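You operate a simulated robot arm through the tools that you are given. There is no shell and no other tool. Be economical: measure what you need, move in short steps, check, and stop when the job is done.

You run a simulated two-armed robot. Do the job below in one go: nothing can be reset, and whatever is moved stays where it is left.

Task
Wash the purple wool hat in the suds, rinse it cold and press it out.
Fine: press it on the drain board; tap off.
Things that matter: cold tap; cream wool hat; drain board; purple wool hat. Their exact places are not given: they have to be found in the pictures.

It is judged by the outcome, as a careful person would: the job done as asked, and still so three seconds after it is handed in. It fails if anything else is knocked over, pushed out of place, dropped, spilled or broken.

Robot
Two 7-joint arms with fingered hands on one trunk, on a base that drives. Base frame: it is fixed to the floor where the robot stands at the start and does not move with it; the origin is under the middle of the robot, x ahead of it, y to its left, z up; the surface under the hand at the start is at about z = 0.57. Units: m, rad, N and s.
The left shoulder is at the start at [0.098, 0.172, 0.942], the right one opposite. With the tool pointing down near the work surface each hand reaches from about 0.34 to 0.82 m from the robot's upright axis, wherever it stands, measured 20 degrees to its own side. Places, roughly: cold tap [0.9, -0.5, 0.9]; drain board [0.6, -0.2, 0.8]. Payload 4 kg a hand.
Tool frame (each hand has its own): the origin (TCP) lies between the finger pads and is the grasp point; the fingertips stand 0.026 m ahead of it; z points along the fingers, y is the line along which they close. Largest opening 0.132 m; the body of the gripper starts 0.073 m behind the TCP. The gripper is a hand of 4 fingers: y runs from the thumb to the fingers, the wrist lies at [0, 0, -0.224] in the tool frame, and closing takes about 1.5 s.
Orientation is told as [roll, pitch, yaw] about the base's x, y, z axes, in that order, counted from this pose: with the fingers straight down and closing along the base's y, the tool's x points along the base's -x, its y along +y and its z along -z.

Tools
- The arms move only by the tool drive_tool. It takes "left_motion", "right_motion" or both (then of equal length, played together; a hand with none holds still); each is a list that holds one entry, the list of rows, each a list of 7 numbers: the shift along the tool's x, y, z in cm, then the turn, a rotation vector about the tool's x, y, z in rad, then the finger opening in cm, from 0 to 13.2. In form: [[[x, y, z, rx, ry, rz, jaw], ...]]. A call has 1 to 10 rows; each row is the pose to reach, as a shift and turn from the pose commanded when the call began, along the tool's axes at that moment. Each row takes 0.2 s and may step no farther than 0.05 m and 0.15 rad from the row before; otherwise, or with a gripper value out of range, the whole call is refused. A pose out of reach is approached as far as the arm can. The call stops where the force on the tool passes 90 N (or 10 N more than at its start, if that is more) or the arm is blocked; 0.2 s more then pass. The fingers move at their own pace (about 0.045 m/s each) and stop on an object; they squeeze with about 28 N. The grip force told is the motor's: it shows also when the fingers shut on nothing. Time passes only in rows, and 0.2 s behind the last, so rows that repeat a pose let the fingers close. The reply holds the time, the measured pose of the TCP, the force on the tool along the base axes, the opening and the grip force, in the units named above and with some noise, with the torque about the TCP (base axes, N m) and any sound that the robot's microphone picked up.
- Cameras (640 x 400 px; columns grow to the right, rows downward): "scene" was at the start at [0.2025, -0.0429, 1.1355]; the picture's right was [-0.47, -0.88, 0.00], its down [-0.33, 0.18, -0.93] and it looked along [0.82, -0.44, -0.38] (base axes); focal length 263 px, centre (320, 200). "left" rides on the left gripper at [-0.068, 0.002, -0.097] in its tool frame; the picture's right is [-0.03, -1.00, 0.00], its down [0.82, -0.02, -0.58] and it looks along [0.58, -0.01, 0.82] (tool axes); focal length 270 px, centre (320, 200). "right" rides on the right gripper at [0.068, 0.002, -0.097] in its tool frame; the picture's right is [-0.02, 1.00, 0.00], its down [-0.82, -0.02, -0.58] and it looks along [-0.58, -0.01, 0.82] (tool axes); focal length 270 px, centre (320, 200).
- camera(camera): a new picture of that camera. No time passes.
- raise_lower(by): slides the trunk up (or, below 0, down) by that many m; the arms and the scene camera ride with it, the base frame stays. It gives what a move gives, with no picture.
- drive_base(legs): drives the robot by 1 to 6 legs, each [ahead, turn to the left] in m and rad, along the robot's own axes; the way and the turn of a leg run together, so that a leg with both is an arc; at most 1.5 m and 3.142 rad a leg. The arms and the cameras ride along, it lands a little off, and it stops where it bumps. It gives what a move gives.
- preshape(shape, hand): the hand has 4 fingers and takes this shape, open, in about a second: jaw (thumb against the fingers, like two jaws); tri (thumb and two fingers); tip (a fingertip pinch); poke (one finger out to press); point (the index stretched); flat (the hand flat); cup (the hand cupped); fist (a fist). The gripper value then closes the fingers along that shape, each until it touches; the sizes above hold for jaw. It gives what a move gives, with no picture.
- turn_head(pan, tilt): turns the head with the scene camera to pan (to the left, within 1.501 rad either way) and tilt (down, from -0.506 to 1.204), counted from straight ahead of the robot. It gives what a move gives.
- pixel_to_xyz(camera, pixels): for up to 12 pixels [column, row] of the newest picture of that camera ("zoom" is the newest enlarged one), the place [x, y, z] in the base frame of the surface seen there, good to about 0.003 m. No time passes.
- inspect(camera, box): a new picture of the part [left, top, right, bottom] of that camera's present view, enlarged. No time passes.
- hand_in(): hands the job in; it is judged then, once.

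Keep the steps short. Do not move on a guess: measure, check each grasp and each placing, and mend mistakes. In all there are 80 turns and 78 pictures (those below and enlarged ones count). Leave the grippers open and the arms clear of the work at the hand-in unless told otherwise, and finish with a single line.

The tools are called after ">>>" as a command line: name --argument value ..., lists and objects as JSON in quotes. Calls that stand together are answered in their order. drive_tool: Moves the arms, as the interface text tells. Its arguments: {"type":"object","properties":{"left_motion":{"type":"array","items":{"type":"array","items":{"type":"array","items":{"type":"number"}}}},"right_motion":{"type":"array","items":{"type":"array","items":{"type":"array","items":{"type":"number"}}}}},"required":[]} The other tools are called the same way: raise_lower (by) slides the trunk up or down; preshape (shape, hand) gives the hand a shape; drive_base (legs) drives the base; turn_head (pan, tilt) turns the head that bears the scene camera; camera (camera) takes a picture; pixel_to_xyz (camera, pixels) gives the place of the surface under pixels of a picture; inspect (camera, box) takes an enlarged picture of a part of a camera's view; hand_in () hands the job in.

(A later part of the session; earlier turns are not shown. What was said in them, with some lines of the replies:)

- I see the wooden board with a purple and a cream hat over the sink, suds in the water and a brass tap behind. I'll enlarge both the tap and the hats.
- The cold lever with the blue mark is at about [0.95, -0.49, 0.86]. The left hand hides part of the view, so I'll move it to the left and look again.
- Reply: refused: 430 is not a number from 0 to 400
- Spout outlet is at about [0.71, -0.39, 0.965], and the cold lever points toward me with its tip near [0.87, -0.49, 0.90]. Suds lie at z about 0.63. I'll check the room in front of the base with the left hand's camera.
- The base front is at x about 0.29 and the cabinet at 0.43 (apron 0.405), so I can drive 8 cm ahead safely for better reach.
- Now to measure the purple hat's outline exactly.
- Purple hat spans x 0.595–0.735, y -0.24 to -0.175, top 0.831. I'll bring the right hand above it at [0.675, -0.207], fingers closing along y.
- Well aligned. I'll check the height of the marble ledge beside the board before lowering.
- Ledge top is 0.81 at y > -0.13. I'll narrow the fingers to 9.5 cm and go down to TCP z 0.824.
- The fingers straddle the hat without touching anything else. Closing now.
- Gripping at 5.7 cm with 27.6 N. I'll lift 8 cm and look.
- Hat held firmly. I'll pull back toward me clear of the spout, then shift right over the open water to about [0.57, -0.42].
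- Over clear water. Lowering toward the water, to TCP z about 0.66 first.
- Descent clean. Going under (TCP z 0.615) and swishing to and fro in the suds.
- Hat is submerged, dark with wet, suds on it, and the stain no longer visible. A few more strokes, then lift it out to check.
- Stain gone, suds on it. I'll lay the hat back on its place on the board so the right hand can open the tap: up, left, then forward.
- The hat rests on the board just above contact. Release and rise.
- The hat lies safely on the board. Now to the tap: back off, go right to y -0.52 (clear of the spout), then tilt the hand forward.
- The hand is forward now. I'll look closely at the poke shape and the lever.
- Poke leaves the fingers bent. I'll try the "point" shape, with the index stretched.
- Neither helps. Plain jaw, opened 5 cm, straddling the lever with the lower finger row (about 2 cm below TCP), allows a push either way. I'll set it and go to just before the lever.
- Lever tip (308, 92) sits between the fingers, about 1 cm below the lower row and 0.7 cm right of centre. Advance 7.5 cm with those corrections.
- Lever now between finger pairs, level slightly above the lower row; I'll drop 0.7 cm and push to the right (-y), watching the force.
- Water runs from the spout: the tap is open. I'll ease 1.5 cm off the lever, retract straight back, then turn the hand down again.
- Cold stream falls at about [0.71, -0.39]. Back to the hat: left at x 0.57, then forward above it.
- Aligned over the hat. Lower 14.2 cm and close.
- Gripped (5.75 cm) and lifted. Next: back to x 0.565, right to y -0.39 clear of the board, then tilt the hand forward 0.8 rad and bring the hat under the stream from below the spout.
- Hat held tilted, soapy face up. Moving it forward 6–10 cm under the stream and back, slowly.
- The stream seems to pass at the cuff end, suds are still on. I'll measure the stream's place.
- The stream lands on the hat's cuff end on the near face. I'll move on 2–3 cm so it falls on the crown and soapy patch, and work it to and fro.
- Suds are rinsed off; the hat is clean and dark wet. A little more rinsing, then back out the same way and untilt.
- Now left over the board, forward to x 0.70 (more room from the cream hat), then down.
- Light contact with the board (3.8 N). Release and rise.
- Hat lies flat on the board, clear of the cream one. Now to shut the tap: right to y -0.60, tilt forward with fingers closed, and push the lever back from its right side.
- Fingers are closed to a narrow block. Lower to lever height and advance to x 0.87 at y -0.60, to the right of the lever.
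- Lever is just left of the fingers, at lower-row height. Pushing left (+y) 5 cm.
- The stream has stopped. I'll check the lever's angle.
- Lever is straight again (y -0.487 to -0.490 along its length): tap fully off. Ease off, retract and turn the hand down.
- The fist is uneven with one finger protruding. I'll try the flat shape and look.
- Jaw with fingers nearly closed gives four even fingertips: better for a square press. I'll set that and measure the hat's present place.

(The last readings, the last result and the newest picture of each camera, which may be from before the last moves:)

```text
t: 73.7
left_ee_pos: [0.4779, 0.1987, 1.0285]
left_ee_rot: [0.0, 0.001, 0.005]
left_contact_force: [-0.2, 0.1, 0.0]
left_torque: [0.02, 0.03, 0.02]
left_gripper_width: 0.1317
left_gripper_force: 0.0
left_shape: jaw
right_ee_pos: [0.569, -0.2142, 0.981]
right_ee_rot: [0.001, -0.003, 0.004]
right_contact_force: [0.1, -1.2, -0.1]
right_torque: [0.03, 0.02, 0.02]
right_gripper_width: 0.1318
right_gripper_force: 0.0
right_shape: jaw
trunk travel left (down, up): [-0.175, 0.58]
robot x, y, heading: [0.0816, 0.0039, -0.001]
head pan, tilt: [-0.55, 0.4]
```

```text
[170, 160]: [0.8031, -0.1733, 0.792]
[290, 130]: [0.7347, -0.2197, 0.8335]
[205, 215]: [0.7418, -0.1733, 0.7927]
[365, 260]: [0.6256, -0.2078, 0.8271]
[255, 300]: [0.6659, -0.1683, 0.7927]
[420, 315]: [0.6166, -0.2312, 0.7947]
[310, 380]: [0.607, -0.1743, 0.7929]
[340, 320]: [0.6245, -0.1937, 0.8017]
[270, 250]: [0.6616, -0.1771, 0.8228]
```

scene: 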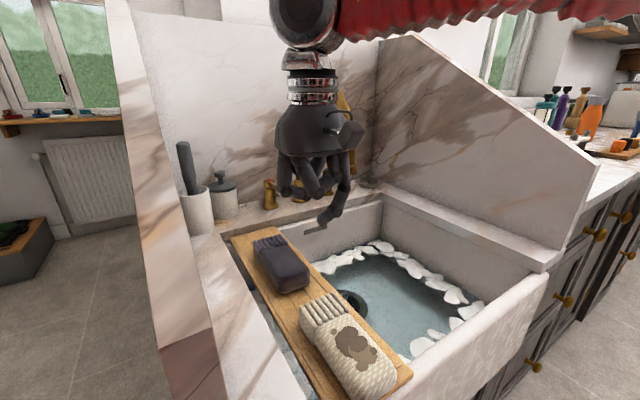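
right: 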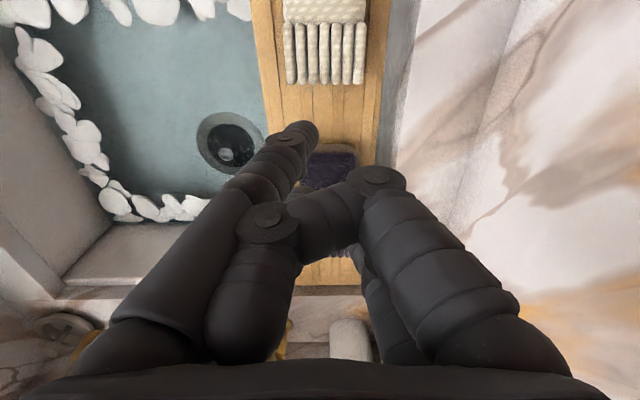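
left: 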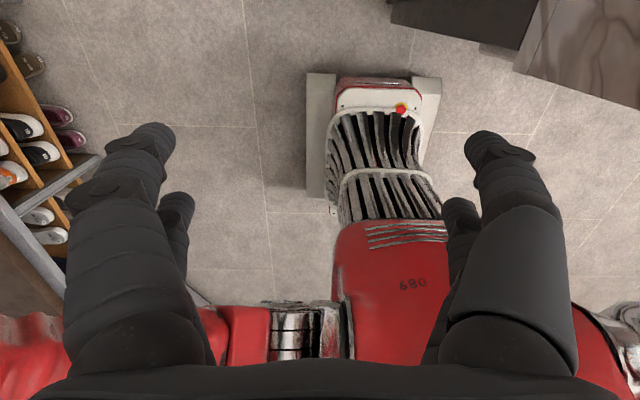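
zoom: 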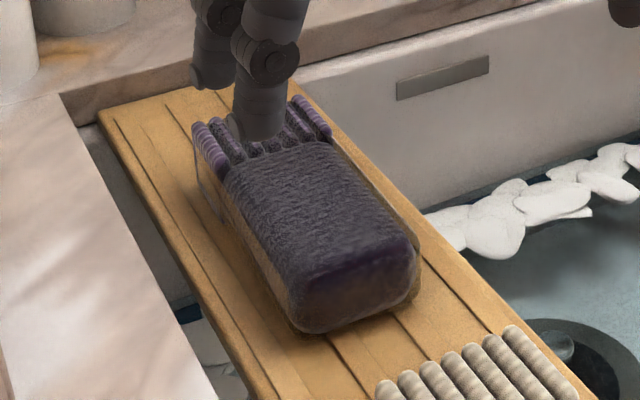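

Hat centre is about [0.685, -0.208], top 0.833. Move over it with fingers at 3 cm and come down to just above.

>>> drive_tool --right_motion '[[[-4, 0.3, 0, 0, 0, 0, 9], [-8, 0.6, 0, 0, 0, 0, 6], [-11, 0.6, 0, 0, 0, 0, 3], [-11, 0.6, 0, 0, 0, 0, 3], [-11, 0.6, 3, 0, 0, 0, 3], [-11, 0.6, 6, 0, 0, 0, 3], [-11, 0.6, 9, 0, 0, 0, 3], [-11, 0.6, 11, 0, 0, 0, 3]]]'

>>> inspect --camera "scene" --box '[210, 140, 400, 290]'

```text
t: 75.5
left_ee_pos: [0.4789, 0.1985, 1.0284]
left_ee_rot: [0.0, 0.002, 0.006]
left_contact_force: [1.0, 0.1, -0.6]
left_torque: [-0.02, 0.0, -0.03]
left_gripper_width: 0.1318
left_gripper_force: 0.0
left_shape: jaw
right_ee_pos: [0.6806, -0.2072, 0.8721]
right_ee_rot: [-0.002, -0.005, 0.003]
right_contact_force: [-0.3, -0.3, -1.1]
right_torque: [0.0, -0.01, 0.02]
right_gripper_width: 0.0301
right_gripper_force: 0.0
right_shape: jaw
trunk travel left (down, up): [-0.175, 0.58]
robot x, y, heading: [0.0794, 0.0041, 0.002]
head pan, tilt: [-0.55, 0.4]
```

```text
2.67 times, centred on (305, 215) of scene
```

zoom: 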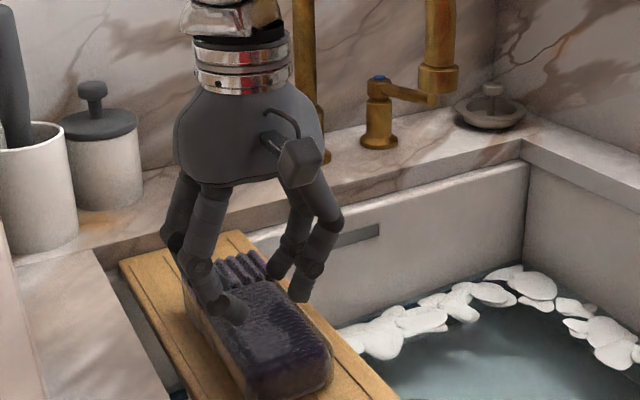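

Fingertips just above the hat. Pressing down gently in small steps.

>>> drive_tool --right_motion '[[[0, 0, 0.8, 0, 0, 0, 2.5], [0, 0, 1.2, 0, 0, 0, 2.5], [0, 0, 1.6, 0, 0, 0, 2.5], [0, 0, 1.9, 0, 0, 0, 2.5], [0, 0, 1.9, 0, 0, 0, 2.5]]]'

```text
t: 76.7
left_ee_pos: [0.4765, 0.1984, 1.0289]
left_ee_rot: [-0.001, 0.001, 0.006]
left_contact_force: [-0.5, -0.2, -0.8]
left_torque: [0.02, 0.04, 0.01]
left_gripper_width: 0.1321
left_gripper_force: 0.1
left_shape: jaw
right_ee_pos: [0.6788, -0.2078, 0.8539]
right_ee_rot: [0.0, -0.009, 0.002]
right_contact_force: [0.1, -9.1, 24.7]
right_torque: [-0.37, 0.47, 0.17]
right_gripper_width: 0.0125
right_gripper_force: 28.1
right_shape: jaw
trunk travel left (down, up): [-0.175, 0.58]
robot x, y, heading: [0.0801, -0.0008, -0.0]
head pan, tilt: [-0.55, 0.4]
```

25 N down already. A little more, held for a second, then look.

>>> drive_tool --right_motion '[[[0, 0, 0.3, 0, 0, 0, 1.2], [0, 0, 0.5, 0, 0, 0, 1.2], [0, 0, 0.5, 0, 0, 0, 1.2], [0, 0, 0.5, 0, 0, 0, 1.2], [0, 0, 0.5, 0, 0, 0, 1.2], [0, 0, 0.5, 0, 0, 0, 1.2]]]'

>>> inspect --camera "scene" --box '[210, 160, 390, 300]'

```text
t: 78.1
left_ee_pos: [0.4753, 0.1991, 1.0301]
left_ee_rot: [-0.001, -0.002, 0.005]
left_contact_force: [-0.4, 0.3, -0.2]
left_torque: [-0.02, -0.01, 0.01]
left_gripper_width: 0.1318
left_gripper_force: 0.0
left_shape: jaw
right_ee_pos: [0.6791, -0.2071, 0.8525]
right_ee_rot: [0.0, -0.015, 0.002]
right_contact_force: [3.3, -9.6, 52.0]
right_torque: [-0.4, 0.42, 0.19]
right_gripper_width: 0.0166
right_gripper_force: 27.7
right_shape: jaw
trunk travel left (down, up): [-0.175, 0.58]
robot x, y, heading: [0.0818, -0.0002, 0.0]
head pan, tilt: [-0.55, 0.4]
```

```text
2.86 times, centred on (300, 230) of scene
```

zoom: 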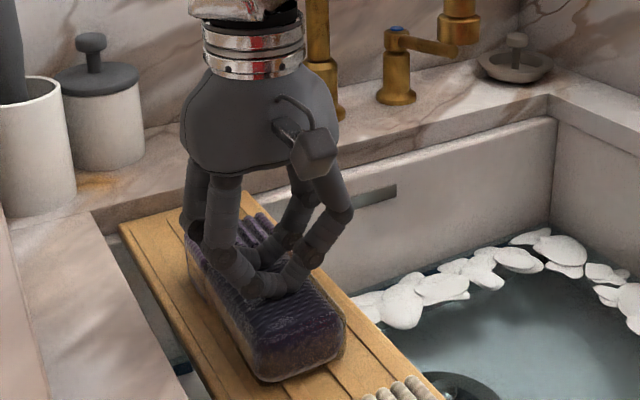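

52 N held. I'll lift off and see how wet it still is.

>>> drive_tool --right_motion '[[[0, 0, -2, 0, 0, 0, 2.5], [0, 0, -4, 0, 0, 0, 2.5], [0, 0, -7, 0, 0, 0, 2.5], [4, 0, -11, 0, 0, 0, 2.5], [8, 0, -11, 0, 0, 0, 2.5]]]'

>>> inspect --camera "scene" --box '[220, 210, 350, 310]'

```text
refused: row 4 steps farther than a row can; nothing moved
```

```text
4.00 times, centred on (285, 260) of scene
```

zoom: 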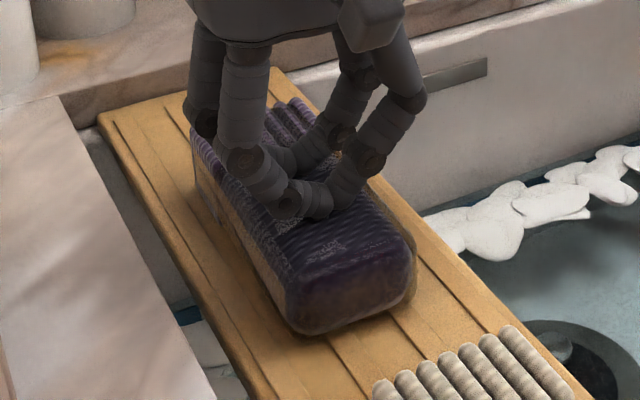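

The step was too large; retry with smaller rows.

>>> drive_tool --right_motion '[[[0, 0, -2, 0, 0, 0, 2.5], [0, 0, -5, 0, 0, 0, 2.5], [0, 0, -8, 0, 0, 0, 2.5], [3, 0, -11, 0, 0, 0, 2.5], [7, 0, -12, 0, 0, 0, 2.5]]]'

>>> inspect --camera "scene" --box '[220, 210, 350, 310]'

```text
t: 79.3
left_ee_pos: [0.4768, 0.1992, 1.0292]
left_ee_rot: [0.0, -0.001, 0.004]
left_contact_force: [-0.2, 0.5, 0.0]
left_torque: [0.0, -0.03, -0.03]
left_gripper_width: 0.1321
left_gripper_force: 0.1
left_shape: jaw
right_ee_pos: [0.6089, -0.2057, 0.9683]
right_ee_rot: [0.001, -0.006, 0.006]
right_contact_force: [0.6, -0.1, -0.4]
right_torque: [-0.02, -0.01, -0.01]
right_gripper_width: 0.0244
right_gripper_force: 0.1
right_shape: jaw
trunk travel left (down, up): [-0.175, 0.58]
robot x, y, heading: [0.0795, 0.0024, -0.005]
head pan, tilt: [-0.55, 0.4]
```

```text
4.00 times, centred on (285, 260) of scene
```

zoom: 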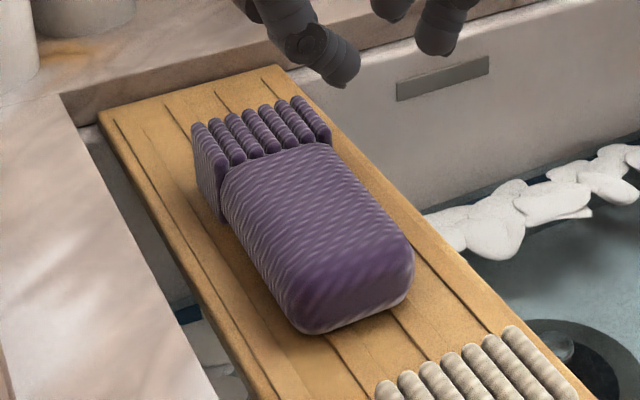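

The hat is clean, rinsed and pressed out. Now move the right hand back and up, open, and check the whole scene.

>>> drive_tool --right_motion '[[[4, 0, -2, 0, 0, 0, 5], [8, 0, -4, 0, 0, 0, 9], [12, -3, -6, 0, 0, 0, 13.2], [13, -7, -7, 0, 0, 0, 13.2], [13, -11, -7, 0, 0, 0, 13.2], [13, -15, -7, 0, 0, 0, 13.2], [13, -19, -7, 0, 0, 0, 13.2], [13, -22, -7, 0, 0, 0, 13.2]]]'

>>> camera --camera "scene"

```text
refused: row 3 steps farther than a row can; nothing moved
```

```text
14 pictures are left
```

scene: 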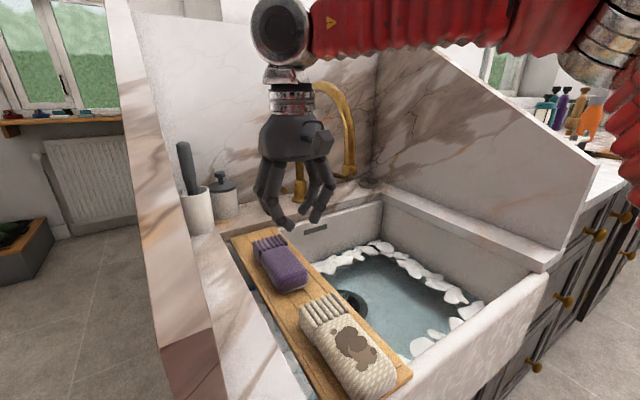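

A row was too long; same path with shorter steps.

>>> drive_tool --right_motion '[[[4, 0, -2, 0, 0, 0, 5], [8, 0, -4, 0, 0, 0, 9], [11, -2, -6, 0, 0, 0, 13.2], [13, -6, -7, 0, 0, 0, 13.2], [13, -10, -7, 0, 0, 0, 13.2], [13, -14, -7, 0, 0, 0, 13.2], [13, -18, -7, 0, 0, 0, 13.2], [13, -22, -7, 0, 0, 0, 13.2]]]'

>>> camera --camera "scene"

```text
t: 81.1
left_ee_pos: [0.4781, 0.1991, 1.0273]
left_ee_rot: [-0.001, 0.001, 0.006]
left_contact_force: [0.3, -0.9, 0.2]
left_torque: [0.01, -0.01, -0.01]
left_gripper_width: 0.1319
left_gripper_force: 0.1
left_shape: jaw
right_ee_pos: [0.4765, -0.4273, 1.0354]
right_ee_rot: [-0.001, -0.005, 0.004]
right_contact_force: [0.0, 0.2, -0.8]
right_torque: [-0.01, -0.01, -0.02]
right_gripper_width: 0.132
right_gripper_force: 0.1
right_shape: jaw
trunk travel left (down, up): [-0.175, 0.58]
robot x, y, heading: [0.0844, 0.0017, 0.001]
head pan, tilt: [-0.55, 0.4]
```

```text
13 pictures are left
```

scene: 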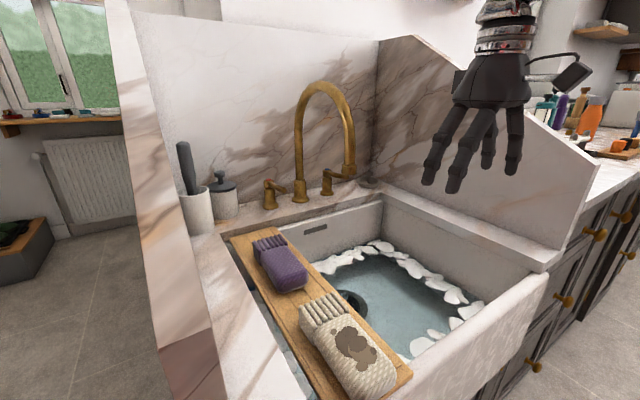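

Tap off, clean purple hat on the board, cream hat untouched, hands open and clear. Handing in.

>>> hand_in

```text
The job is handed in.
```

The purple hat is washed in the suds, rinsed under the cold tap and pressed out on the drain board; the tap is off and the cream hat was not touched.
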